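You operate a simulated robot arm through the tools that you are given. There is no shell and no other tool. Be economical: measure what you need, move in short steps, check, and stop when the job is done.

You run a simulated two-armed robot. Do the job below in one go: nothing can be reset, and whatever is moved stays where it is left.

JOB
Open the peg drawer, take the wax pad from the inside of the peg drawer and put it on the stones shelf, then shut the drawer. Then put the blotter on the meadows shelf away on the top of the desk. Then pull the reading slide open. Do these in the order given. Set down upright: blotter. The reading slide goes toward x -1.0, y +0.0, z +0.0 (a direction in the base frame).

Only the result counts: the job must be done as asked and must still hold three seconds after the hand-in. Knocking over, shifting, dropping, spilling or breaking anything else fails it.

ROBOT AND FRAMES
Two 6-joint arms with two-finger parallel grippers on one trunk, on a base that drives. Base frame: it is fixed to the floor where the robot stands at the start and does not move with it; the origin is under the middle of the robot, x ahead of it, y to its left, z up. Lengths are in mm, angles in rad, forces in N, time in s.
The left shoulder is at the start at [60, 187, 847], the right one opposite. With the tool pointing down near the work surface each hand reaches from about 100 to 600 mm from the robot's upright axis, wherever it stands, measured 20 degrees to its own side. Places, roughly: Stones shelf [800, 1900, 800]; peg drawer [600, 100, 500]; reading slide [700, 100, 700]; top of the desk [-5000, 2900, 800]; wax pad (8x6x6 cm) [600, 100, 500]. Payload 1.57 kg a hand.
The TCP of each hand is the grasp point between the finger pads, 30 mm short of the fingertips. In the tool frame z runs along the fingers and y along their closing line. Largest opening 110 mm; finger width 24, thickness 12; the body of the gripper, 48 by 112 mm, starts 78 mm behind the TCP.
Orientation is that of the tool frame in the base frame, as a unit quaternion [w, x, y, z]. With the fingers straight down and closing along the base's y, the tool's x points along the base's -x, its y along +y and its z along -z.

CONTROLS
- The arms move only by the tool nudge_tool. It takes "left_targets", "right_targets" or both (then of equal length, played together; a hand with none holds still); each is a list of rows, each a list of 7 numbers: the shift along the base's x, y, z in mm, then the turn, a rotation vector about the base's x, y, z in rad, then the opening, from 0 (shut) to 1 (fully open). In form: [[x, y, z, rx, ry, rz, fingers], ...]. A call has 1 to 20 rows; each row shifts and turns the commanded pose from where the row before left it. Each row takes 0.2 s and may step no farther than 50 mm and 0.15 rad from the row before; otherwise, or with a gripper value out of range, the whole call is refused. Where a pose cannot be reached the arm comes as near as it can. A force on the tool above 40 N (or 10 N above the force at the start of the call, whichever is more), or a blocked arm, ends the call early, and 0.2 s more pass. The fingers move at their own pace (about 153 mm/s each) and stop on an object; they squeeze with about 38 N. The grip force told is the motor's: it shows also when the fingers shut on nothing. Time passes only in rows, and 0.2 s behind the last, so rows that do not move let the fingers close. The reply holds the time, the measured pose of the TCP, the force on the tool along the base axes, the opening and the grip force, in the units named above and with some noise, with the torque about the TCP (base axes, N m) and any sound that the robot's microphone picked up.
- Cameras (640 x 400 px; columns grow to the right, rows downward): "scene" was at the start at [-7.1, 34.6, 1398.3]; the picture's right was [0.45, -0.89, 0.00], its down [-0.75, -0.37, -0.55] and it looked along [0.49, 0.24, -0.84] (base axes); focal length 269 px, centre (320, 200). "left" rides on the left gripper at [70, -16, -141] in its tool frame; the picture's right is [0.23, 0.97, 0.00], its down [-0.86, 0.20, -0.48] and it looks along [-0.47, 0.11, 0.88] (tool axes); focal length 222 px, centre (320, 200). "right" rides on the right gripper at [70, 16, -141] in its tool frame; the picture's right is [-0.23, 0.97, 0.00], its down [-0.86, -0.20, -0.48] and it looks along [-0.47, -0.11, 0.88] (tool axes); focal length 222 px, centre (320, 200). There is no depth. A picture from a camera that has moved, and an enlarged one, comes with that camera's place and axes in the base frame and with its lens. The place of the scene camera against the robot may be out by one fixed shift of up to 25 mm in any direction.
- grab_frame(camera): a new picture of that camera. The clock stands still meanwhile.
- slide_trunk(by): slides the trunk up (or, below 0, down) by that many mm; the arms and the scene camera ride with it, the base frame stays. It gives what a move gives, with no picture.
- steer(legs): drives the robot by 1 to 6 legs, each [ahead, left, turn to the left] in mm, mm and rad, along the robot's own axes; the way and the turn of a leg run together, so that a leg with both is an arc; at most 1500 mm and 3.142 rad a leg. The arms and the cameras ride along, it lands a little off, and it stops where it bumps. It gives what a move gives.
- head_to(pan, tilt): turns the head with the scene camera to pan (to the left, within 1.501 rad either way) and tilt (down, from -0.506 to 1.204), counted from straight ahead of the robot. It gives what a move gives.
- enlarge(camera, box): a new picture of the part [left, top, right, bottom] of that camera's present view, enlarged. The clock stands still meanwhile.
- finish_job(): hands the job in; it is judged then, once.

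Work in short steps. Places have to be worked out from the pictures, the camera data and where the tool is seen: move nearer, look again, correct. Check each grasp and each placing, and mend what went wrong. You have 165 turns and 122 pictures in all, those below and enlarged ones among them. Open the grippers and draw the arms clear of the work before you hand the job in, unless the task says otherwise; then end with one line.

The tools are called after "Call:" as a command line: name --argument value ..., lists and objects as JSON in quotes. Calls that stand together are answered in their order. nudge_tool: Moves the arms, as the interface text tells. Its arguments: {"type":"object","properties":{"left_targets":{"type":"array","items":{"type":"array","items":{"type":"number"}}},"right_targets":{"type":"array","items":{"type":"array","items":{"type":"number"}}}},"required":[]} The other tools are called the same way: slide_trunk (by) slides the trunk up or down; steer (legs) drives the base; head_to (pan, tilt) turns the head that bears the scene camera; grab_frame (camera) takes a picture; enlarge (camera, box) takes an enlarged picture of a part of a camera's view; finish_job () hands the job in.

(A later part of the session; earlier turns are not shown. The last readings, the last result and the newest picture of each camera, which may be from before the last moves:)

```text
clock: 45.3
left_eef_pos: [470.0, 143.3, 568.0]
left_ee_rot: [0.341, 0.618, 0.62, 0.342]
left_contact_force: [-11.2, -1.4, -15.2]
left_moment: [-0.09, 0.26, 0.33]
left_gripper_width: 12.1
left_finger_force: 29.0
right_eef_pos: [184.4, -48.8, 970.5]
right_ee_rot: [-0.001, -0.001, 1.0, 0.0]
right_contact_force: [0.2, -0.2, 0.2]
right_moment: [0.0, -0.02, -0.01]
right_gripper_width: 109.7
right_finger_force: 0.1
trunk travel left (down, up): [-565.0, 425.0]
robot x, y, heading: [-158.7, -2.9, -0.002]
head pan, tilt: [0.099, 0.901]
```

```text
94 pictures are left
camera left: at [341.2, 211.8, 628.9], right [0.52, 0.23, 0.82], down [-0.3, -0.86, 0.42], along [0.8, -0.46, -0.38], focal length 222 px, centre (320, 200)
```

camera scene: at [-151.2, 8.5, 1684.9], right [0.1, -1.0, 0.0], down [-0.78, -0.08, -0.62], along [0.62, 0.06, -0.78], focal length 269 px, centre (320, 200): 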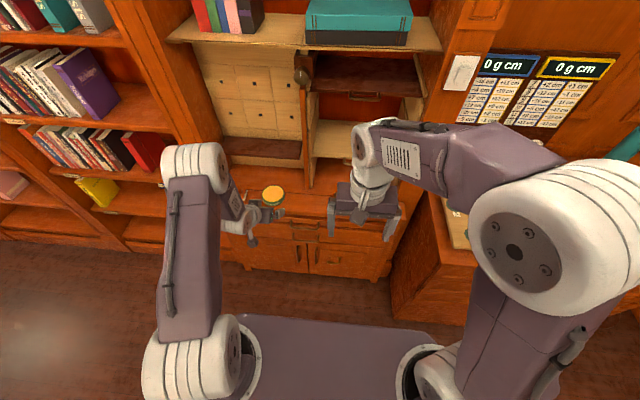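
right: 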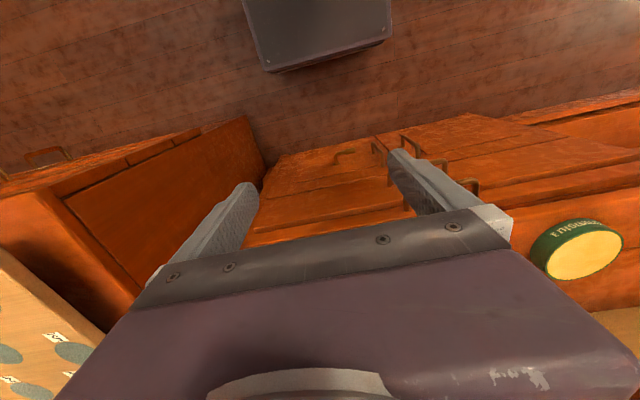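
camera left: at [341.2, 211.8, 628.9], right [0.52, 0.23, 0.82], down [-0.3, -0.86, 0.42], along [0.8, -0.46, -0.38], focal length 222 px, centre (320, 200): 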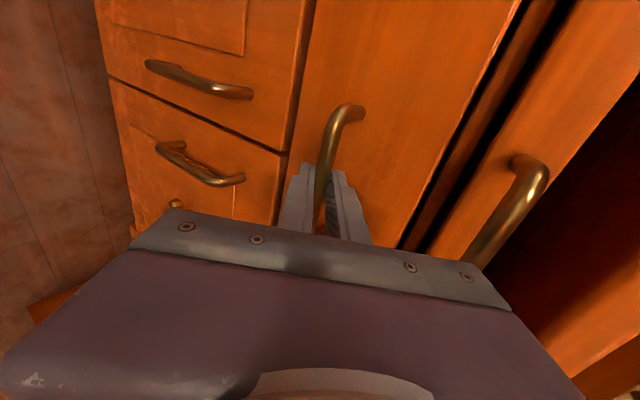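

Handle gripped (12 mm). I pull in -x, allowing the hand to steepen around the bar to stay in reach.

Call:
nudge_tool --left_targets '[[-15, 0, 0, 0, 0.02, 0, 0], [-20, 0, 0, 0, 0.04, 0, 0], [-20, 0, 0, 0, 0.04, 0, 0], [-20, 0, 0, 0, 0.04, 0, 0]]'

Call:
grab_frame --camera "left"

```text
clock: 46.3
left_eef_pos: [397.1, 142.9, 570.0]
left_ee_rot: [0.298, 0.64, 0.642, 0.298]
left_contact_force: [-2.3, 0.1, -17.0]
left_moment: [-0.18, 0.2, 0.28]
left_gripper_width: 11.6
left_finger_force: 29.3
right_eef_pos: [185.0, -49.2, 970.3]
right_ee_rot: [-0.001, -0.001, 1.0, 0.001]
right_contact_force: [-0.1, -0.2, -0.3]
right_moment: [0.01, 0.0, 0.01]
right_gripper_width: 109.8
right_finger_force: 0.0
trunk travel left (down, up): [-565.0, 425.0]
robot x, y, heading: [-155.4, -3.2, 0.001]
head pan, tilt: [0.099, 0.901]
```

```text
93 pictures are left
camera left: at [277.9, 212.1, 647.7], right [0.63, 0.23, 0.75], down [-0.24, -0.86, 0.46], along [0.74, -0.46, -0.48], focal length 222 px, centre (320, 200)
```

left: 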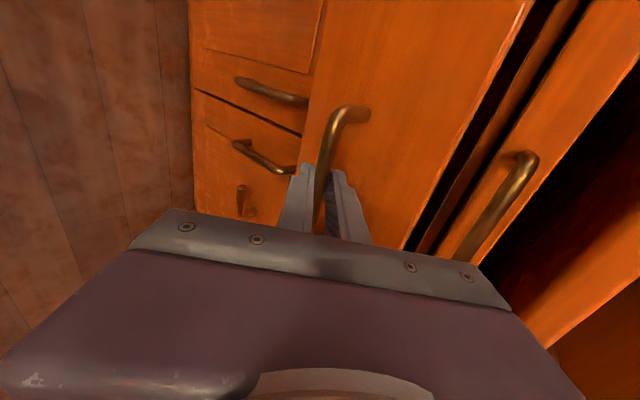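

The drawer seems to follow. I check with the scene camera that the slide stays.

Call:
enlarge --camera "scene" --box '[170, 120, 430, 290]'

```text
2.35 times, centred on (300, 205) of scene
camera zoom: at [-148.6, 9.4, 1494.8], right [0.1, -0.99, 0.0], down [-0.78, -0.08, -0.62], along [0.62, 0.06, -0.79], focal length 632 px, centre (367, 188)
```

zoom: 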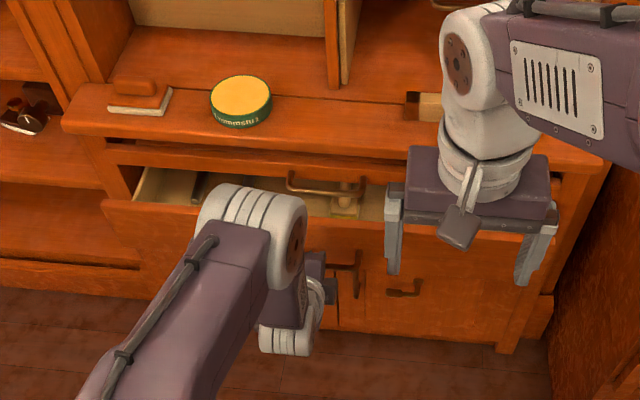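

Drawer is opening (75 mm) and the slide stays put. I keep pulling.

Call:
nudge_tool --left_targets '[[-20, 0, 0, 0, 0.04, 0, 0], [-20, 0, 0, 0, 0.04, 0, 0], [-20, 0, 0, 0, 0.04, 0, 0], [-20, 0, 0, 0, 0.04, 0, 0], [-20, 0, 0, 0, 0.04, 0, 0], [-20, 0, 0, 0, 0.04, 0, 0]]'

Call:
enlarge --camera "scene" --box '[170, 120, 430, 290]'

```text
clock: 47.7
left_eef_pos: [279.8, 143.1, 572.9]
left_ee_rot: [0.218, 0.67, 0.674, 0.221]
left_contact_force: [0.4, -1.1, 9.7]
left_moment: [-0.53, -0.17, 0.09]
left_gripper_width: 11.9
left_finger_force: 29.5
right_eef_pos: [182.8, -50.0, 971.0]
right_ee_rot: [0.001, 0.0, 1.0, 0.0]
right_contact_force: [0.4, -0.1, -0.1]
right_moment: [0.01, 0.03, -0.02]
right_gripper_width: 110.2
right_finger_force: 0.0
trunk travel left (down, up): [-565.0, 425.0]
robot x, y, heading: [-156.4, -3.3, 0.002]
head pan, tilt: [0.099, 0.901]
```

```text
2.35 times, centred on (300, 205) of scene
camera zoom: at [-152.8, 8.2, 1495.1], right [0.1, -0.99, 0.0], down [-0.78, -0.08, -0.62], along [0.62, 0.06, -0.78], focal length 632 px, centre (367, 188)
```

zoom: 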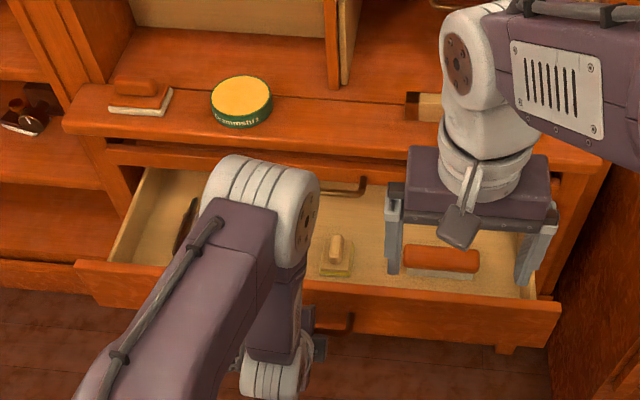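

Drawer open ~190 mm; inside: a beige block on a green base, an orange block with white base and a dark thing. I pull another 60 mm and look again.

Call:
nudge_tool --left_targets '[[-20, 0, 0, 0, 0.04, 0, 0], [-20, 0, 0, 0, 0.04, 0, 0], [-20, 0, 0, 0, 0.04, 0, 0]]'

```text
clock: 48.5
left_eef_pos: [222.7, 144.0, 571.7]
left_ee_rot: [0.177, 0.682, 0.686, 0.182]
left_contact_force: [-0.4, 15.0, 32.6]
left_moment: [0.14, -0.3, 0.47]
left_gripper_width: 11.8
left_finger_force: 29.2
left hand out of reach, approached as far as the arm can: row 1
right_eef_pos: [181.5, -48.0, 971.8]
right_ee_rot: [0.001, 0.0, 1.0, 0.0]
right_contact_force: [-0.6, 0.0, -0.1]
right_moment: [0.0, 0.01, 0.01]
right_gripper_width: 109.8
right_finger_force: 0.1
trunk travel left (down, up): [-565.0, 425.0]
robot x, y, heading: [-155.4, -0.8, 0.004]
head pan, tilt: [0.099, 0.901]
```

Open far enough. I release the handle and draw the hand back along its axis, then up and aside.

Call:
nudge_tool --left_targets '[[0, 0, 0, 0, 0, 0, 0.3], [0, 0, 0, 0, 0, 0, 0.3], [-20, 0, 35, 0, 0, 0, 0.3], [-20, 0, 35, 0, 0, 0, 0.3], [-20, 10, 40, 0, 0, 0, 0.3]]'

Call:
grab_frame --camera "left"

```text
clock: 49.7
left_eef_pos: [200.2, 137.0, 690.6]
left_ee_rot: [0.177, 0.683, 0.685, 0.181]
left_contact_force: [-0.5, -0.3, 0.2]
left_moment: [-0.01, 0.01, 0.0]
left_gripper_width: 33.0
left_finger_force: 0.0
left hand out of reach, approached as far as the arm can: row 3, 4, 5
right_eef_pos: [183.6, -48.6, 971.8]
right_ee_rot: [0.0, -0.001, 1.0, -0.001]
right_contact_force: [-0.1, -0.4, 0.4]
right_moment: [0.02, -0.03, -0.03]
right_gripper_width: 110.0
right_finger_force: 0.1
trunk travel left (down, up): [-565.0, 425.0]
robot x, y, heading: [-155.0, -2.7, 0.002]
head pan, tilt: [0.099, 0.901]
```

```text
90 pictures are left
camera left: at [117.6, 205.9, 805.6], right [0.85, 0.23, 0.48], down [-0.06, -0.86, 0.51], along [0.53, -0.46, -0.71], focal length 222 px, centre (320, 200)
```

left: 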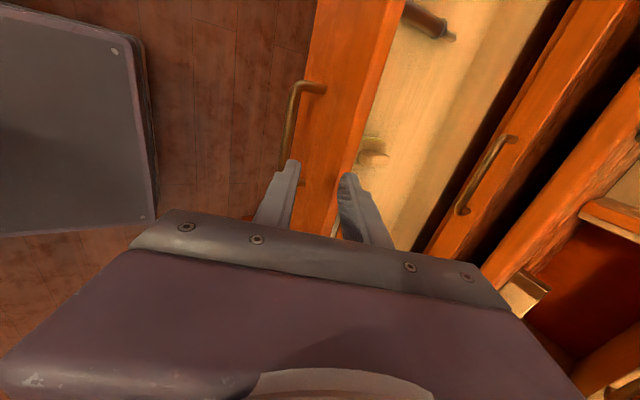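

I raise the left hand and swing it left, bringing it vertical, then look into the drawer.

Call:
nudge_tool --left_targets '[[0, 20, 35, 0, 0.1, 0, 0.6], [0, 20, 35, 0, 0.1, 0, 0.6], [0, 30, 35, 0, 0.1, 0, 0.6], [0, 30, 35, 0, 0.1, 0, 0.6], [0, 30, 20, 0, 0.11, 0, 0.6], [0, 30, 20, 0, 0, 0, 0.6]]'

Call:
head_to --pan 0.1 --tilt 1.0

Call:
grab_frame --camera "scene"

Call:
enlarge --camera "scene" --box '[180, 110, 420, 260]'

```text
clock: 51.1
left_eef_pos: [199.8, 292.2, 866.0]
left_ee_rot: [0.001, 0.706, 0.708, 0.003]
left_contact_force: [0.3, 0.3, 0.3]
left_moment: [-0.02, 0.0, -0.06]
left_gripper_width: 66.1
left_finger_force: 0.0
left hand out of reach, approached as far as the arm can: row 3
right_eef_pos: [182.2, -50.3, 971.1]
right_ee_rot: [-0.001, -0.001, 1.0, 0.0]
right_contact_force: [-0.2, -0.3, -0.3]
right_moment: [-0.02, -0.01, 0.03]
right_gripper_width: 110.1
right_finger_force: 0.0
trunk travel left (down, up): [-565.0, 425.0]
robot x, y, heading: [-160.2, -2.8, 0.006]
head pan, tilt: [0.099, 0.901]
```

```text
clock: 51.8
left_eef_pos: [201.0, 290.1, 864.3]
left_ee_rot: [0.001, 0.707, 0.708, 0.003]
left_contact_force: [-0.3, 0.2, -1.0]
left_moment: [0.0, 0.01, 0.01]
left_gripper_width: 66.0
left_finger_force: 0.0
right_eef_pos: [184.0, -48.6, 970.1]
right_ee_rot: [0.0, 0.0, 1.0, 0.001]
right_contact_force: [0.3, 0.2, 0.7]
right_moment: [-0.06, -0.01, 0.0]
right_gripper_width: 110.0
right_finger_force: 0.0
trunk travel left (down, up): [-565.0, 425.0]
robot x, y, heading: [-155.1, 0.5, 0.005]
head pan, tilt: [0.099, 1.0]
```

```text
89 pictures are left
camera scene: at [-157.0, 7.8, 1487.6], right [0.1, -0.99, 0.0], down [-0.84, -0.08, -0.54], along [0.54, 0.05, -0.84], focal length 269 px, centre (320, 200)
```

scene: 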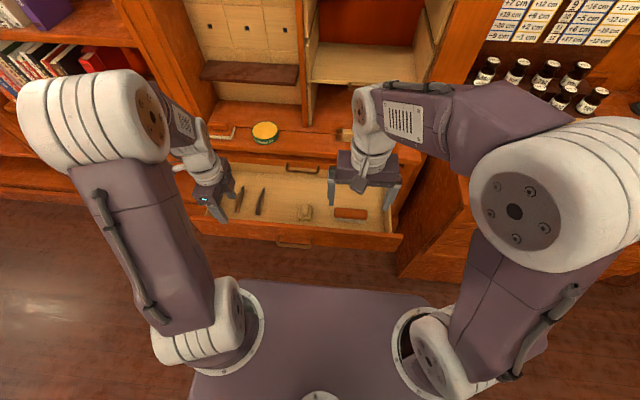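

```text
2.67 times, centred on (300, 185) of scene
camera zoom: at [-157.0, 7.8, 1487.6], right [0.1, -0.99, 0.0], down [-0.84, -0.08, -0.54], along [0.54, 0.05, -0.84], focal length 716 px, centre (373, 240)
```

zoom: 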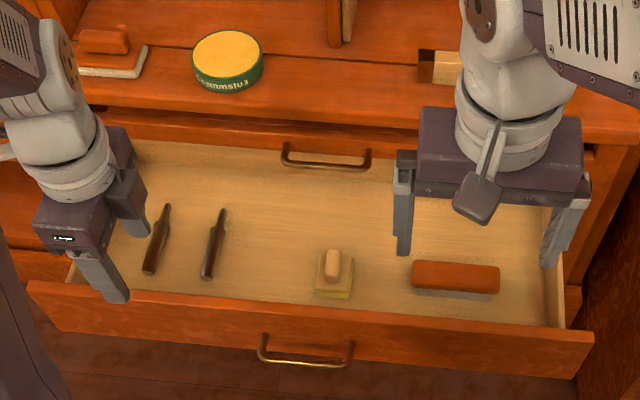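

The wax pad should be the small yellow-based block with a knob near (383,116). I unroll the left hand and move it above for a wrist view.

Call:
nudge_tool --left_targets '[[11, -14, -8, 0, 0, 0.1428, 1], [11, -14, -8, 0, 0, 0.1428, 1], [11, -14, -8, 0, 0, 0.1428, 1], [11, -14, -8, 0, 0, 0.1428, 1], [11, -14, -8, 0, 0, 0.1428, 1], [11, -14, -8, 0, 0, 0.1428, 1], [11, -14, -8, 0, 0, 0.1428, 1], [11, -14, -8, 0, 0, 0.1428, 1], [11, -14, -8, 0, 0, 0.1428, 1], [11, -14, -8, 0, 0, 0.1428, 1], [11, -14, -8, 0, 0, 0.1428, 1]]'

Call:
grab_frame --camera "left"

```text
clock: 54.2
left_eef_pos: [320.9, 137.1, 776.5]
left_ee_rot: [-0.002, -0.002, 1.0, 0.003]
left_contact_force: [0.0, -0.2, -0.4]
left_moment: [0.0, -0.02, 0.03]
left_gripper_width: 109.9
left_finger_force: 0.1
right_eef_pos: [183.2, -49.9, 970.2]
right_ee_rot: [-0.001, -0.001, 1.0, 0.001]
right_contact_force: [0.1, 0.9, 0.2]
right_moment: [-0.03, 0.01, 0.01]
right_gripper_width: 110.2
right_finger_force: 0.1
trunk travel left (down, up): [-565.0, 425.0]
robot x, y, heading: [-157.1, -2.2, 0.003]
head pan, tilt: [0.099, 1.0]
```

```text
87 pictures are left
camera left: at [252.0, 118.3, 917.8], right [-0.23, 0.97, 0.01], down [0.86, 0.2, 0.48], along [0.46, 0.12, -0.88], focal length 222 px, centre (320, 200)
```

left: 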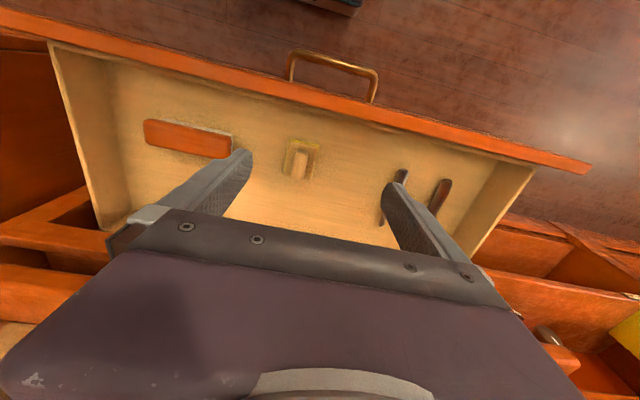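

Both cameras agree on pad ≈ (388,118,515). I move over it and come down to z≈620 for a closer look.

Call:
nudge_tool --left_targets '[[17, -5, -40, 0, 0, 0, 1], [17, -5, -40, 0, 0, 0, 1], [17, -5, -40, 0, 0, 0, 1], [16, -4, -36, 0, 0, 0, 1]]'

Call:
grab_frame --camera "left"

```text
clock: 55.2
left_eef_pos: [389.2, 117.7, 616.6]
left_ee_rot: [-0.003, -0.001, 1.0, 0.003]
left_contact_force: [0.0, -1.1, -0.2]
left_moment: [0.0, 0.0, 0.03]
left_gripper_width: 110.1
left_finger_force: 0.1
right_eef_pos: [184.5, -48.3, 970.0]
right_ee_rot: [0.0, -0.001, 1.0, 0.0]
right_contact_force: [-0.5, 0.2, -0.1]
right_moment: [0.02, 0.02, 0.0]
right_gripper_width: 109.7
right_finger_force: 0.0
trunk travel left (down, up): [-565.0, 425.0]
robot x, y, heading: [-156.7, -2.3, -0.001]
head pan, tilt: [0.099, 1.0]
```

```text
86 pictures are left
camera left: at [319.8, 100.7, 759.0], right [-0.23, 0.97, 0.01], down [0.86, 0.2, 0.48], along [0.46, 0.11, -0.88], focal length 222 px, centre (320, 200)
```

left: 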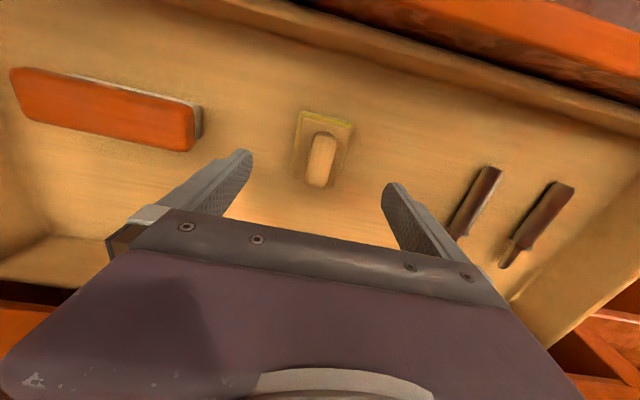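

The pad's axes align with the base frame, knob along x, 60 mm across y. I descend further with fingers either side of the base and look.

Call:
nudge_tool --left_targets '[[1, 1, -30, 0, 0, 0, 0.9], [0, 0, -30, 0, 0, 0, 0.9]]'

Call:
grab_frame --camera "left"

```text
clock: 55.8
left_eef_pos: [386.1, 119.5, 559.8]
left_ee_rot: [-0.001, -0.001, 1.0, 0.003]
left_contact_force: [-0.3, 0.4, 0.2]
left_moment: [0.03, 0.0, 0.0]
left_gripper_width: 98.9
left_finger_force: 0.0
right_eef_pos: [182.5, -49.9, 971.1]
right_ee_rot: [0.0, 0.0, 1.0, 0.0]
right_contact_force: [0.2, 0.3, 0.2]
right_moment: [0.0, 0.04, 0.01]
right_gripper_width: 110.1
right_finger_force: 0.2
trunk travel left (down, up): [-565.0, 425.0]
robot x, y, heading: [-156.6, -0.3, 0.003]
head pan, tilt: [0.099, 1.0]
```

```text
85 pictures are left
camera left: at [316.5, 101.7, 701.6], right [-0.23, 0.97, 0.01], down [0.86, 0.2, 0.48], along [0.46, 0.11, -0.88], focal length 222 px, centre (320, 200)
```

left: 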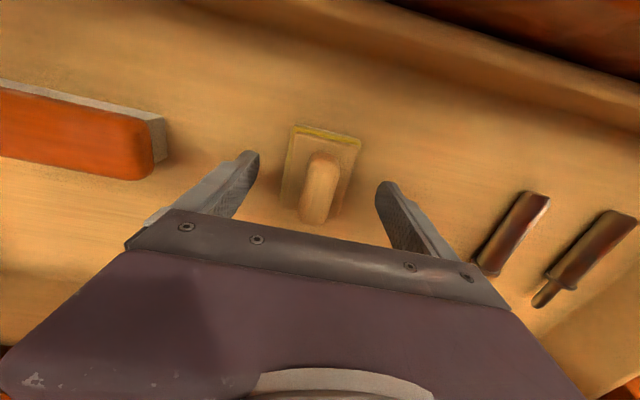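

Pad top edge z≈495, floor ≈480, centre (391,119). I descend 43 mm and close.

Call:
nudge_tool --left_targets '[[3, 0, -20, 0, 0, 0, 0.85], [1, 0, -15, 0, 0, 0, 0.85], [0, 0, -8, 0, 0, 0, 0.85]]'

Call:
grab_frame --camera "left"

```text
clock: 56.2
left_eef_pos: [384.2, 119.8, 552.4]
left_ee_rot: [0.006, 0.0, 1.0, 0.0]
left_contact_force: [-0.1, 0.1, 16.8]
left_moment: [-0.83, 0.26, -0.15]
left_gripper_width: 93.0
left_finger_force: 0.1
left hand out of reach, approached as far as the arm can: row 1, 2
right_eef_pos: [183.5, -49.9, 971.9]
right_ee_rot: [0.001, -0.002, 1.0, -0.001]
right_contact_force: [0.1, 0.8, -0.5]
right_moment: [-0.01, 0.03, -0.03]
right_gripper_width: 110.0
right_finger_force: 0.1
trunk travel left (down, up): [-565.0, 425.0]
robot x, y, heading: [-156.9, -4.4, 0.002]
head pan, tilt: [0.099, 1.0]
stopped in row 2 (left hand): the force on the tool passed its limit (the readings are from after the stop); the commanded pose is now the measured one
```

```text
84 pictures are left
camera left: at [312.6, 102.3, 692.5], right [-0.23, 0.97, 0.0], down [0.85, 0.2, 0.49], along [0.48, 0.11, -0.87], focal length 222 px, centre (320, 200)
```

left: 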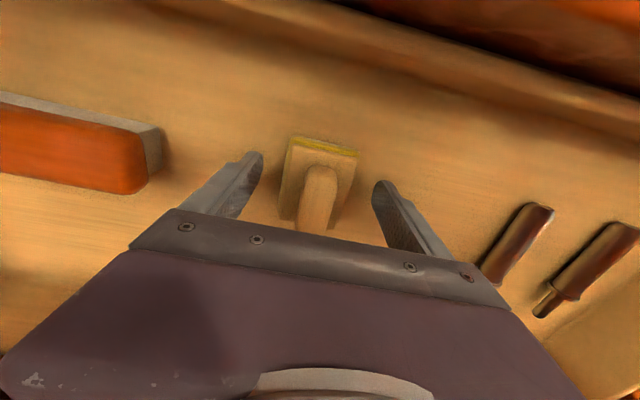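

The right fingertip touched the drawer floor (≈z 522), so the pad stands higher than I guessed and is well between the fingers. I raise 4 mm and close.

Call:
nudge_tool --left_targets '[[2, 0, 4, 0, 0, 0, 0.5], [0, 0, 0, 0, 0, 0, 0.2], [0, 0, 0, 0, 0, 0, 0.0], [0, 0, 0, 0, 0, 0, 0.0]]'

Call:
grab_frame --camera "left"

```text
clock: 57.2
left_eef_pos: [383.8, 120.4, 553.9]
left_ee_rot: [0.004, -0.001, 1.0, 0.002]
left_contact_force: [0.2, -0.2, -0.3]
left_moment: [-0.03, -0.01, 0.02]
left_gripper_width: 54.0
left_finger_force: 38.0
right_eef_pos: [184.6, -49.0, 971.5]
right_ee_rot: [0.0, -0.001, 1.0, 0.0]
right_contact_force: [0.6, 0.5, -0.1]
right_moment: [0.0, 0.0, -0.01]
right_gripper_width: 110.2
right_finger_force: 0.0
trunk travel left (down, up): [-565.0, 425.0]
robot x, y, heading: [-156.8, -1.7, -0.001]
head pan, tilt: [0.099, 1.0]
```

```text
83 pictures are left
camera left: at [314.4, 103.1, 694.4], right [-0.23, 0.97, 0.0], down [0.85, 0.2, 0.48], along [0.47, 0.11, -0.87], focal length 222 px, centre (320, 200)
```

left: 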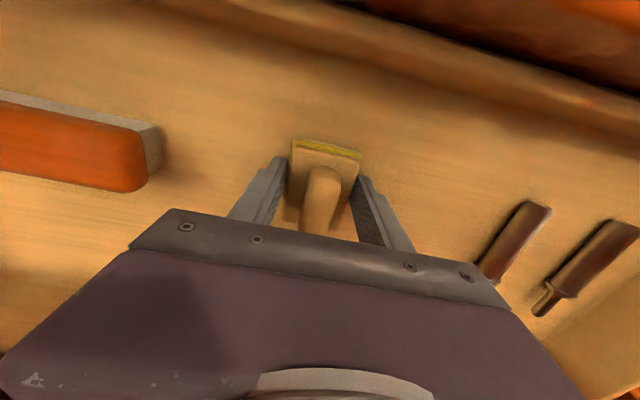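

Gripped at 54 mm. I lift straight up.

Call:
nudge_tool --left_targets '[[0, 0, 20, 0, 0, 0, 0], [0, 0, 30, 0, 0, 0, 0], [-5, 0, 40, 0, 0, 0, 0], [-10, 5, 45, 0, 0, 0, 0], [-15, 15, 45, 0, 0, 0, 0], [-15, 20, 45, 0, 0, 0, 0]]'

Call:
grab_frame --camera "left"

```text
refused: row 6 steps farther than a row can; nothing moved
```

```text
82 pictures are left
camera left: at [314.4, 103.1, 694.4], right [-0.23, 0.97, 0.0], down [0.85, 0.2, 0.48], along [0.47, 0.11, -0.87], focal length 222 px, centre (320, 200)
```

left: 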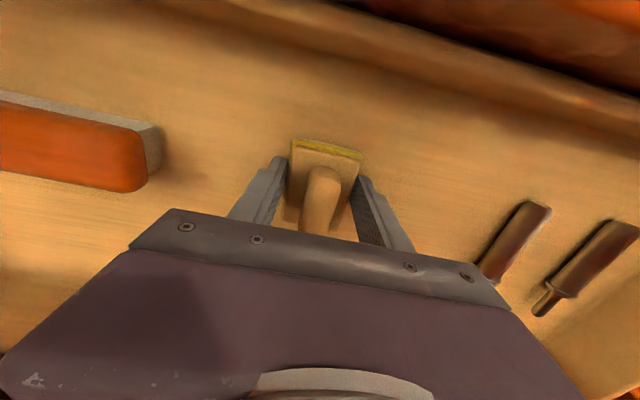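

The last row was too long; I repeat with smaller steps.

Call:
nudge_tool --left_targets '[[0, 0, 20, 0, 0, 0, 0], [0, 0, 30, 0, 0, 0, 0], [-5, 0, 40, 0, 0, 0, 0], [-10, 5, 40, 0, 0, 0, 0], [-15, 15, 40, 0, 0, 0, 0], [-15, 20, 40, 0, 0, 0, 0]]'

Call:
grab_frame --camera "left"

```text
clock: 58.6
left_eef_pos: [336.6, 161.6, 767.2]
left_ee_rot: [0.004, 0.0, 1.0, 0.001]
left_contact_force: [-0.6, 0.3, -1.1]
left_moment: [-0.01, 0.01, -0.04]
left_gripper_width: 54.1
left_finger_force: 38.2
right_eef_pos: [182.4, -49.4, 971.2]
right_ee_rot: [0.001, -0.001, 1.0, 0.0]
right_contact_force: [-1.5, -0.3, 0.4]
right_moment: [0.0, -0.01, 0.04]
right_gripper_width: 110.2
right_finger_force: 0.0
trunk travel left (down, up): [-565.0, 425.0]
robot x, y, heading: [-156.8, -2.9, -0.0]
head pan, tilt: [0.099, 1.0]
```

```text
81 pictures are left
camera left: at [266.1, 143.7, 906.5], right [-0.23, 0.97, 0.0], down [0.85, 0.2, 0.49], along [0.47, 0.11, -0.87], focal length 222 px, centre (320, 200)
```

left: 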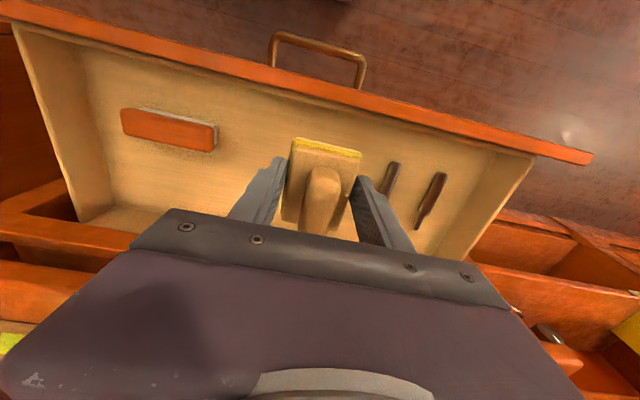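

Pad is held securely. I look left along the bookcase before strafing toward the stones shelf.

Call:
head_to --pan 1.1 --tilt 0.45

Call:
grab_frame --camera "scene"

```text
clock: 59.9
left_eef_pos: [336.9, 160.4, 763.6]
left_ee_rot: [0.004, 0.0, 1.0, 0.002]
left_contact_force: [-0.8, -0.8, -1.1]
left_moment: [0.02, 0.03, 0.0]
left_gripper_width: 53.9
left_finger_force: 37.9
right_eef_pos: [184.3, -50.3, 970.2]
right_ee_rot: [0.0, 0.0, 1.0, -0.001]
right_contact_force: [1.5, 0.1, 0.2]
right_moment: [-0.01, 0.01, -0.03]
right_gripper_width: 110.0
right_finger_force: 0.1
trunk travel left (down, up): [-565.0, 425.0]
robot x, y, heading: [-153.5, -5.7, 0.001]
head pan, tilt: [1.1, 0.45]
```

```text
80 pictures are left
camera scene: at [-184.5, 82.8, 1533.1], right [0.89, -0.45, 0.0], down [-0.2, -0.39, -0.9], along [0.41, 0.8, -0.44], focal length 269 px, centre (320, 200)
```

scene: 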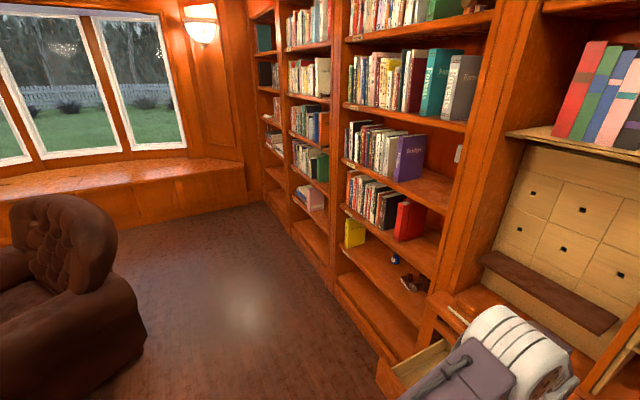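

The meadows shelf holds the yellow book, a small bottle and a brown object (the blotter). I strafe left 850 mm.

Call:
steer --legs '[[-30, 0, 0], [0, 850, 0]]'

Call:
grab_frame --camera "scene"

```text
clock: 60.8
left_eef_pos: [328.0, 152.5, 766.3]
left_ee_rot: [0.003, 0.004, 1.0, 0.001]
left_contact_force: [0.1, -0.2, -0.2]
left_moment: [-0.01, 0.03, 0.02]
left_gripper_width: 54.2
left_finger_force: 37.5
right_eef_pos: [170.8, -55.5, 971.7]
right_ee_rot: [0.001, 0.004, 1.0, 0.001]
right_contact_force: [-0.4, 0.2, 0.0]
right_moment: [0.04, -0.04, -0.03]
right_gripper_width: 110.0
right_finger_force: 0.0
trunk travel left (down, up): [-565.0, 425.0]
robot x, y, heading: [-167.3, -5.0, -0.008]
head pan, tilt: [1.1, 0.45]
stopped in leg 1: the robot was blocked; the commanded pose is now the measured one
```

```text
79 pictures are left
camera scene: at [-196.6, 80.2, 1533.2], right [0.89, -0.46, 0.0], down [-0.2, -0.39, -0.9], along [0.42, 0.8, -0.43], focal length 269 px, centre (320, 200)
```

scene: 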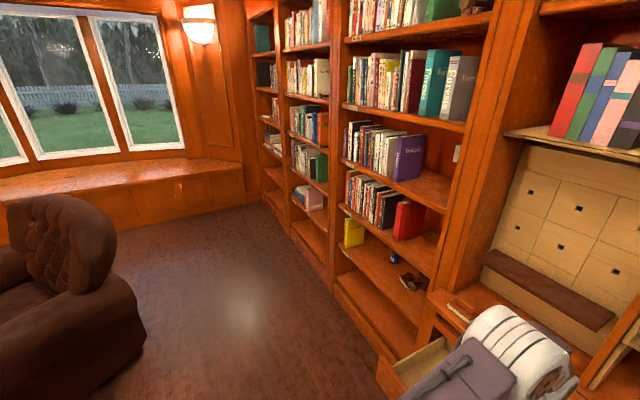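

Blocked behind again after 10 mm; I step ahead 15 mm and strafe left only.

Call:
steer --legs '[[12, 0, 0.008], [0, 850, 0]]'

Call:
grab_frame --camera "scene"

```text
clock: 65.6
left_eef_pos: [336.5, 1002.4, 766.1]
left_ee_rot: [0.003, -0.004, 1.0, 0.001]
left_contact_force: [-0.8, -0.4, -0.7]
left_moment: [-0.04, -0.01, 0.02]
left_gripper_width: 53.9
left_finger_force: 38.2
right_eef_pos: [183.0, 791.6, 971.7]
right_ee_rot: [0.0, -0.004, 1.0, 0.0]
right_contact_force: [0.4, 0.6, 0.0]
right_moment: [0.04, -0.01, -0.01]
right_gripper_width: 109.9
right_finger_force: 0.0
trunk travel left (down, up): [-565.0, 425.0]
robot x, y, heading: [-152.6, 838.5, 0.011]
head pan, tilt: [1.1, 0.45]
```

```text
78 pictures are left
camera scene: at [-185.7, 922.4, 1533.2], right [0.89, -0.45, 0.0], down [-0.2, -0.39, -0.9], along [0.4, 0.8, -0.44], focal length 269 px, centre (320, 200)
```

scene: 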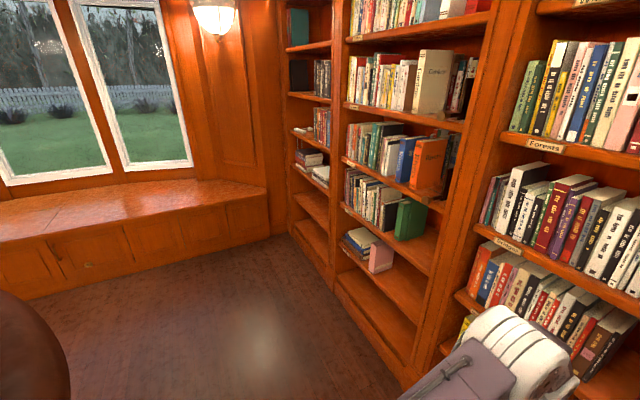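

I enlarge bay 2's labels.

Call:
enlarge --camera "scene" --box '[325, 90, 475, 290]'

Call:
head_to --pan 0.75 --tilt 0.7

Call:
grab_frame --camera "scene"

```text
2.00 times, centred on (400, 190) of scene
camera zoom: at [-185.7, 922.4, 1533.2], right [0.89, -0.45, 0.0], down [-0.2, -0.39, -0.9], along [0.4, 0.8, -0.44], focal length 537 px, centre (160, 220)
```

zoom: 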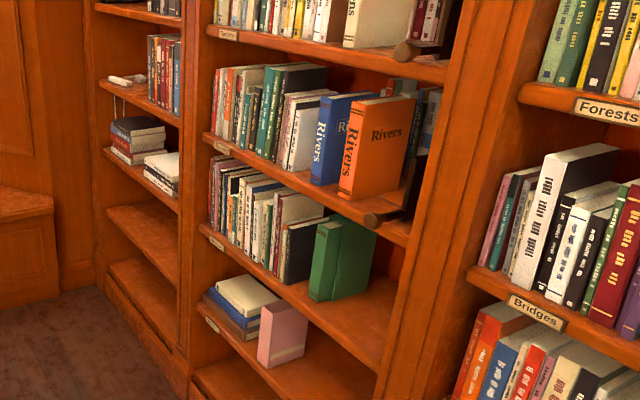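

```text
clock: 66.4
left_eef_pos: [335.7, 1003.1, 765.2]
left_ee_rot: [0.003, -0.003, 1.0, 0.002]
left_contact_force: [-0.1, -0.1, -0.6]
left_moment: [0.0, 0.03, 0.01]
left_gripper_width: 54.0
left_finger_force: 37.9
right_eef_pos: [183.8, 792.9, 971.7]
right_ee_rot: [0.0, -0.003, 1.0, 0.0]
right_contact_force: [0.3, -0.3, 0.3]
right_moment: [-0.03, -0.01, 0.0]
right_gripper_width: 110.2
right_finger_force: 0.2
trunk travel left (down, up): [-565.0, 425.0]
robot x, y, heading: [-155.4, 835.7, 0.005]
head pan, tilt: [0.75, 0.7]
```

```text
76 pictures are left
camera scene: at [-165.2, 898.2, 1511.0], right [0.69, -0.73, 0.0], down [-0.47, -0.44, -0.77], along [0.56, 0.53, -0.64], focal length 269 px, centre (320, 200)
```

scene: 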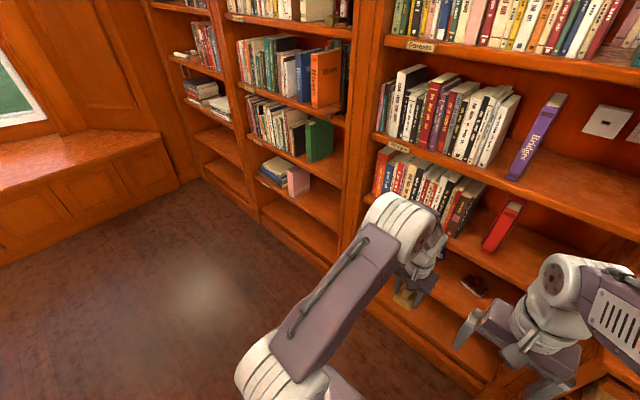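

The green-book shelf in bay 2 (z≈790) should be Stones. I strafe further to read it.

Call:
steer --legs '[[0, 700, -0.005]]'

Call:
head_to --pan 0.4 --tilt 0.6

Call:
grab_frame --camera "scene"

```text
clock: 70.2
left_eef_pos: [330.0, 1701.1, 765.5]
left_ee_rot: [0.002, -0.005, 1.0, 0.002]
left_contact_force: [0.6, 0.8, -0.3]
left_moment: [-0.02, 0.0, 0.02]
left_gripper_width: 54.3
left_finger_force: 37.7
right_eef_pos: [177.6, 1491.2, 969.9]
right_ee_rot: [0.0, -0.005, 1.0, 0.0]
right_contact_force: [0.2, -0.2, 0.5]
right_moment: [0.0, -0.01, -0.02]
right_gripper_width: 109.9
right_finger_force: 0.1
trunk travel left (down, up): [-565.0, 425.0]
robot x, y, heading: [-156.5, 1538.1, 0.01]
head pan, tilt: [0.75, 0.7]
```

```text
clock: 71.1
left_eef_pos: [330.1, 1702.7, 764.5]
left_ee_rot: [0.003, -0.006, 1.0, 0.002]
left_contact_force: [0.1, 0.0, -1.1]
left_moment: [0.01, -0.01, -0.03]
left_gripper_width: 54.1
left_finger_force: 37.8
right_eef_pos: [177.5, 1489.8, 970.5]
right_ee_rot: [0.0, -0.005, 1.0, 0.0]
right_contact_force: [0.1, 0.2, 0.2]
right_moment: [0.04, 0.01, -0.02]
right_gripper_width: 110.0
right_finger_force: 0.1
trunk travel left (down, up): [-565.0, 425.0]
robot x, y, heading: [-160.9, 1533.3, 0.014]
head pan, tilt: [0.4, 0.6]
```

```text
75 pictures are left
camera scene: at [-151.6, 1571.5, 1519.6], right [0.4, -0.92, 0.0], down [-0.52, -0.23, -0.82], along [0.76, 0.33, -0.57], focal length 269 px, centre (320, 200)
```

scene: 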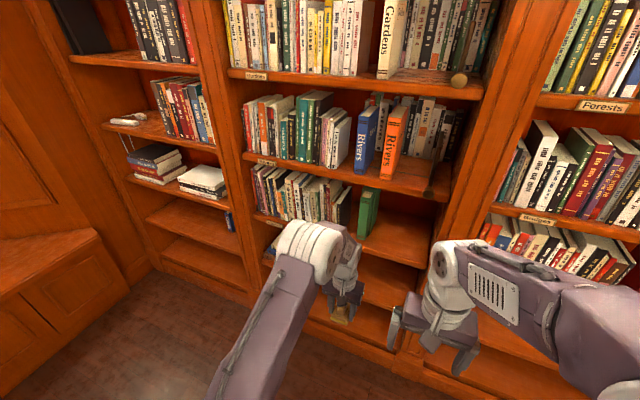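

Call:
enlarge --camera "scene" --box '[225, 140, 455, 320]'

```text
2.22 times, centred on (340, 230) of scene
camera zoom: at [-151.6, 1571.5, 1519.6], right [0.4, -0.92, 0.0], down [-0.52, -0.23, -0.82], along [0.76, 0.33, -0.57], focal length 597 px, centre (276, 133)
```

zoom: 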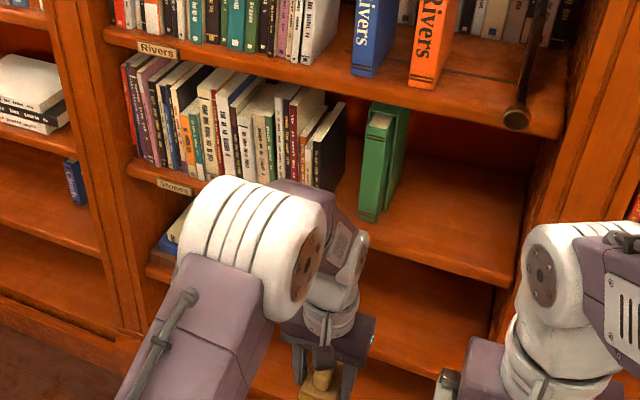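

"Stones" is confirmed; free space right of the green book around y≈1490–1690, front edge x≈588, z≈800. I raise and retract the hand, then drive ahead and slightly right.

Call:
nudge_tool --left_targets '[[-10, 0, 40, 0, 0, 0, 0], [-10, 0, 40, 0, 0, 0, 0], [-10, 0, 40, 0, 0, 0, 0], [-10, 0, 30, 0, 0, 0, 0]]'

Call:
steer --legs '[[0, -95, -0.012], [150, 0, 0]]'

Call:
grab_frame --camera "left"

Call:
grab_frame --camera "scene"

```text
clock: 72.1
left_eef_pos: [288.3, 1700.6, 915.2]
left_ee_rot: [0.004, -0.005, 1.0, 0.001]
left_contact_force: [-0.3, -0.3, -0.9]
left_moment: [0.03, 0.04, -0.03]
left_gripper_width: 54.0
left_finger_force: 38.4
right_eef_pos: [177.3, 1488.9, 970.6]
right_ee_rot: [0.0, -0.005, 1.0, 0.0]
right_contact_force: [-0.3, 0.2, -0.3]
right_moment: [0.01, -0.01, 0.01]
right_gripper_width: 109.9
right_finger_force: 0.0
trunk travel left (down, up): [-565.0, 425.0]
robot x, y, heading: [-164.1, 1530.7, 0.014]
head pan, tilt: [0.4, 0.6]
```

```text
clock: 74.2
left_eef_pos: [438.5, 1602.0, 915.2]
left_ee_rot: [0.002, 0.0, 1.0, 0.002]
left_contact_force: [0.2, 1.5, -0.3]
left_moment: [0.02, 0.0, -0.02]
left_gripper_width: 54.2
left_finger_force: 37.9
right_eef_pos: [327.7, 1391.6, 969.7]
right_ee_rot: [-0.001, 0.0, 1.0, 0.0]
right_contact_force: [0.1, 0.2, 0.2]
right_moment: [0.01, 0.03, 0.01]
right_gripper_width: 109.9
right_finger_force: 0.0
trunk travel left (down, up): [-565.0, 425.0]
robot x, y, heading: [-13.6, 1439.5, 0.001]
head pan, tilt: [0.4, 0.6]
```

```text
73 pictures are left
camera left: at [369.8, 1584.6, 1055.8], right [-0.23, 0.97, 0.0], down [0.85, 0.2, 0.48], along [0.47, 0.11, -0.88], focal length 222 px, centre (320, 200)
```

left: 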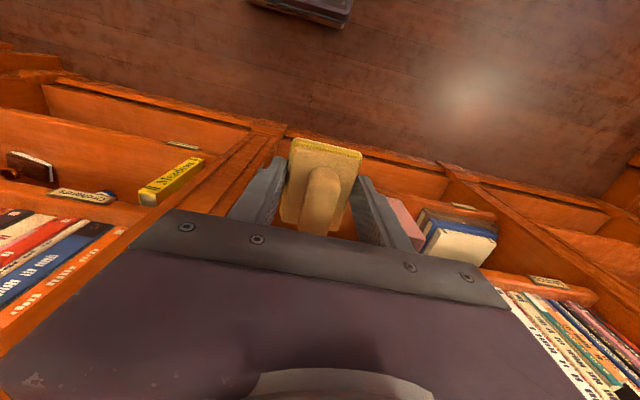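

```text
72 pictures are left
camera scene: at [-1.9, 1476.6, 1519.6], right [0.39, -0.92, 0.0], down [-0.52, -0.22, -0.82], along [0.76, 0.32, -0.57], focal length 269 px, centre (320, 200)
```

scene: 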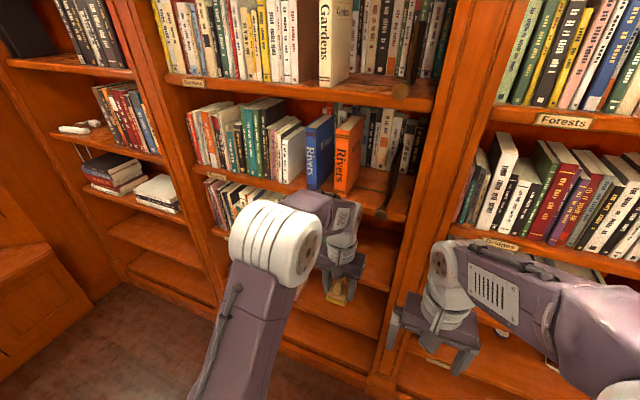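

Hand is in front of the gap. I pitch the hand forward 30° and set the height to about 885.

Call:
nudge_tool --left_targets '[[0, 1, -6, 0, -0.131, 0, 0], [0, 1, -6, 0, -0.131, 0, 0], [0, 1, -6, 0, -0.131, 0, 0], [0, 1, -6, 0, -0.131, 0, 0], [20, 0, 0, 0, 0, 0, 0], [20, 0, 0, 0, 0, 0, 0]]'

Call:
grab_frame --camera "left"

Call:
enlarge --camera "scene" --box '[240, 160, 480, 340]'

```text
clock: 75.6
left_eef_pos: [481.4, 1610.2, 893.9]
left_ee_rot: [0.24, -0.003, 0.971, 0.011]
left_contact_force: [0.4, -0.4, -1.0]
left_moment: [-0.02, 0.05, 0.0]
left_gripper_width: 54.0
left_finger_force: 37.7
left hand out of reach, approached as far as the arm can: row 4
right_eef_pos: [325.6, 1391.5, 970.9]
right_ee_rot: [0.0, 0.0, 1.0, 0.0]
right_contact_force: [0.1, 0.2, 0.2]
right_moment: [0.06, 0.01, 0.0]
right_gripper_width: 109.9
right_finger_force: 0.1
trunk travel left (down, up): [-565.0, 425.0]
robot x, y, heading: [-14.9, 1437.7, 0.002]
head pan, tilt: [0.4, 0.6]
```

```text
71 pictures are left
camera left: at [354.0, 1589.3, 985.9], right [-0.21, 0.97, -0.09], down [0.53, 0.19, 0.83], along [0.82, 0.13, -0.56], focal length 222 px, centre (320, 200)
```

left: 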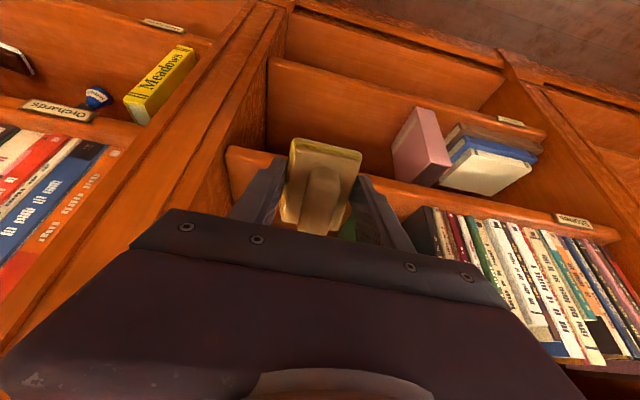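

```text
2.22 times, centred on (360, 250) of scene
camera zoom: at [-2.0, 1476.6, 1519.6], right [0.39, -0.92, 0.0], down [-0.52, -0.22, -0.82], along [0.76, 0.32, -0.57], focal length 597 px, centre (231, 89)
```

zoom: 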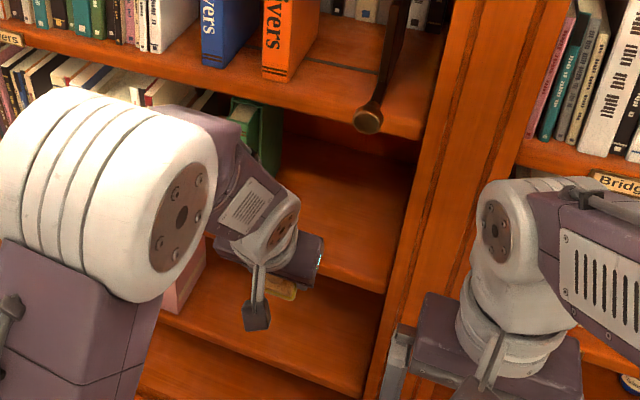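

By triangulating the label, the shelf front may be nearer x≈630, z≈750–790. I drive ahead 50 mm more and look from the new view.

Call:
steer --legs '[[50, 0, 0]]'

Call:
grab_frame --camera "left"

```text
clock: 76.5
left_eef_pos: [531.8, 1609.7, 893.8]
left_ee_rot: [0.24, -0.003, 0.971, 0.011]
left_contact_force: [0.2, 0.1, -1.0]
left_moment: [-0.02, 0.02, 0.05]
left_gripper_width: 54.2
left_finger_force: 38.0
right_eef_pos: [378.1, 1389.0, 971.0]
right_ee_rot: [0.0, 0.0, 1.0, 0.0]
right_contact_force: [0.1, 0.3, -0.4]
right_moment: [0.0, 0.02, 0.01]
right_gripper_width: 109.9
right_finger_force: 0.0
trunk travel left (down, up): [-565.0, 425.0]
robot x, y, heading: [33.5, 1438.3, -0.005]
head pan, tilt: [0.4, 0.6]
```

```text
69 pictures are left
camera left: at [404.7, 1588.8, 985.8], right [-0.21, 0.97, -0.09], down [0.53, 0.19, 0.82], along [0.82, 0.13, -0.56], focal length 222 px, centre (320, 200)
```

left: 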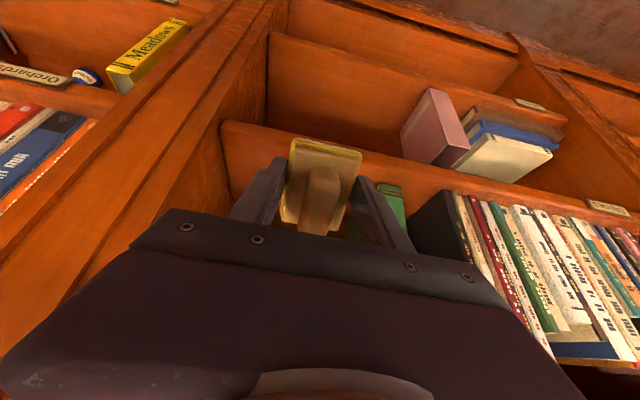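

Edge tracked across both views: shelf front x≈640, top ≈745. I advance to x≈665 at z≈835.

Call:
nudge_tool --left_targets '[[35, 0, -5, 0, 0, 0, 0], [35, 0, -10, 0, 0, 0, 0], [35, 0, -20, 0, 0, 0, 0], [28, 0, -25, 0, 0, 0, 0]]'

Call:
grab_frame --camera "left"

Call:
enlarge --camera "scene" --box '[240, 160, 480, 340]'

```text
clock: 77.5
left_eef_pos: [666.0, 1609.8, 831.7]
left_ee_rot: [0.239, -0.003, 0.971, 0.012]
left_contact_force: [0.0, 0.1, -0.5]
left_moment: [-0.01, 0.03, 0.05]
left_gripper_width: 53.9
left_finger_force: 37.7
right_eef_pos: [377.3, 1390.4, 971.4]
right_ee_rot: [-0.001, 0.0, 1.0, 0.0]
right_contact_force: [0.0, -0.5, 0.3]
right_moment: [0.03, 0.02, 0.0]
right_gripper_width: 110.2
right_finger_force: 0.1
trunk travel left (down, up): [-565.0, 425.0]
robot x, y, heading: [38.8, 1438.0, -0.003]
head pan, tilt: [0.4, 0.6]
```

```text
68 pictures are left
camera left: at [539.3, 1589.8, 924.2], right [-0.21, 0.97, -0.09], down [0.53, 0.19, 0.82], along [0.82, 0.13, -0.56], focal length 222 px, centre (320, 200)
```

left: 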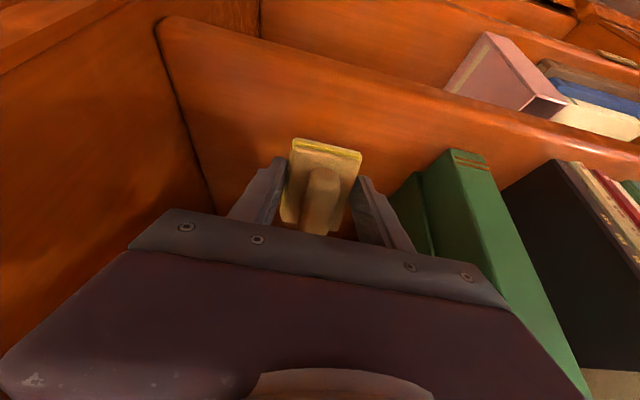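

```text
2.22 times, centred on (360, 250) of scene
camera zoom: at [50.0, 1476.7, 1519.6], right [0.39, -0.92, 0.0], down [-0.52, -0.22, -0.82], along [0.76, 0.32, -0.57], focal length 597 px, centre (231, 89)
```

zoom: 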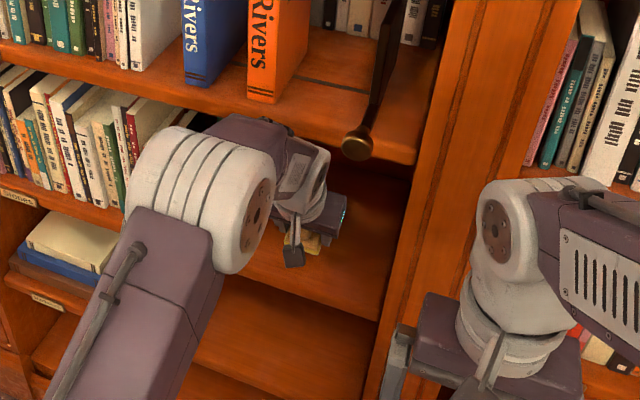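

The pad is over the shelf with clearance to the green book. I lower gently toward contact.

Call:
nudge_tool --left_targets '[[0, 0, -15, 0, 0, 0, 0], [0, 0, -12, 0, 0, 0, 0], [0, 0, -5, 0, 0, 0, 0]]'

```text
clock: 78.3
left_eef_pos: [661.6, 1608.9, 803.6]
left_ee_rot: [0.239, -0.003, 0.971, 0.011]
left_contact_force: [0.3, -0.7, -1.1]
left_moment: [0.01, 0.01, 0.0]
left_gripper_width: 54.0
left_finger_force: 38.0
right_eef_pos: [377.3, 1389.9, 970.7]
right_ee_rot: [0.0, -0.001, 1.0, -0.001]
right_contact_force: [0.0, -0.2, -0.1]
right_moment: [-0.02, 0.0, -0.01]
right_gripper_width: 109.7
right_finger_force: 0.1
trunk travel left (down, up): [-565.0, 425.0]
robot x, y, heading: [36.4, 1436.4, -0.002]
head pan, tilt: [0.4, 0.6]
```

Call:
nudge_tool --left_targets '[[1, 0, -5, 0, 0, 0, 0], [1, 0, -4, 0, 0, 0, 0], [0, 0, -3, 0, 0, 0, 0]]'

Call:
grab_frame --camera "left"

```text
clock: 79.1
left_eef_pos: [668.1, 1609.0, 800.1]
left_ee_rot: [0.25, -0.003, 0.968, 0.011]
left_contact_force: [-5.4, 1.1, 21.8]
left_moment: [-0.13, 0.46, -0.01]
left_gripper_width: 54.0
left_finger_force: 37.7
right_eef_pos: [374.5, 1390.4, 972.7]
right_ee_rot: [0.002, 0.0, 1.0, 0.0]
right_contact_force: [0.2, -0.1, -0.7]
right_moment: [0.0, -0.03, 0.0]
right_gripper_width: 110.1
right_finger_force: 0.1
trunk travel left (down, up): [-565.0, 425.0]
robot x, y, heading: [35.7, 1440.7, -0.003]
head pan, tilt: [0.4, 0.6]
stopped in row 3 (left hand): the force on the tool passed its limit (the readings are from after the stop); the commanded pose is now the measured one
```

```text
66 pictures are left
camera left: at [538.8, 1589.2, 888.9], right [-0.21, 0.97, -0.09], down [0.52, 0.19, 0.84], along [0.83, 0.13, -0.54], focal length 222 px, centre (320, 200)
```

left: 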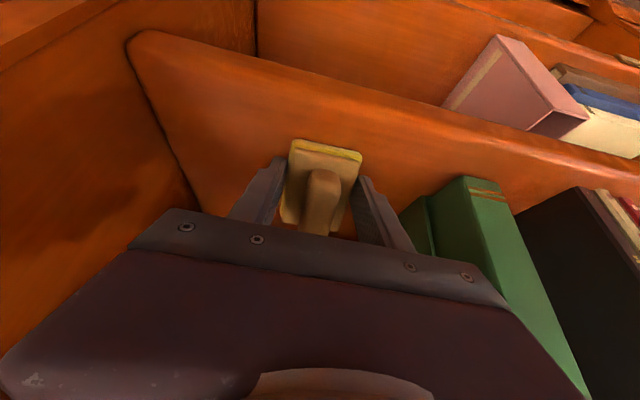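

Near edge rests on the shelf (top ≈756). I open just a few millimetres so the pad settles flat between the fingers.

Call:
nudge_tool --left_targets '[[0, 0, 1, 0, 0, 0, 0.47], [0, 0, 0, 0, 0, 0, 0.5], [0, 0, 0, 0, 0, 0, 0.53], [0, 0, 0, 0, 0, 0, 0.56]]'

Call:
grab_frame --camera "left"

```text
clock: 80.1
left_eef_pos: [667.0, 1610.0, 795.5]
left_ee_rot: [0.245, -0.004, 0.97, 0.011]
left_contact_force: [0.7, 0.0, 0.0]
left_moment: [-0.02, -0.03, -0.01]
left_gripper_width: 61.6
left_finger_force: 0.1
right_eef_pos: [377.2, 1390.8, 970.3]
right_ee_rot: [0.0, 0.0, 1.0, 0.0]
right_contact_force: [0.8, 0.6, -0.6]
right_moment: [0.02, 0.0, -0.01]
right_gripper_width: 109.9
right_finger_force: 0.1
trunk travel left (down, up): [-565.0, 425.0]
robot x, y, heading: [37.0, 1440.2, 0.005]
head pan, tilt: [0.4, 0.6]
```

```text
65 pictures are left
camera left: at [539.8, 1589.5, 885.8], right [-0.21, 0.97, -0.09], down [0.52, 0.19, 0.83], along [0.83, 0.13, -0.55], focal length 222 px, centre (320, 200)
```

left: 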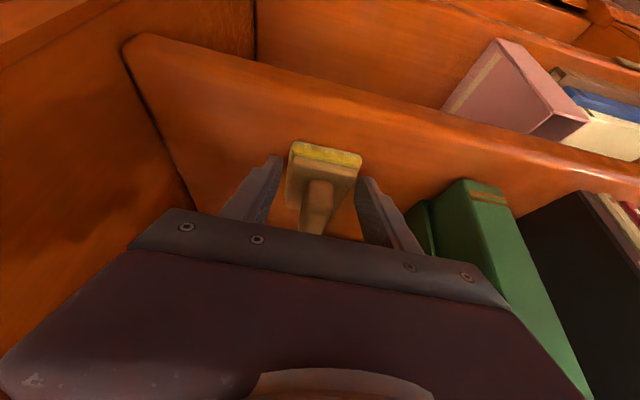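

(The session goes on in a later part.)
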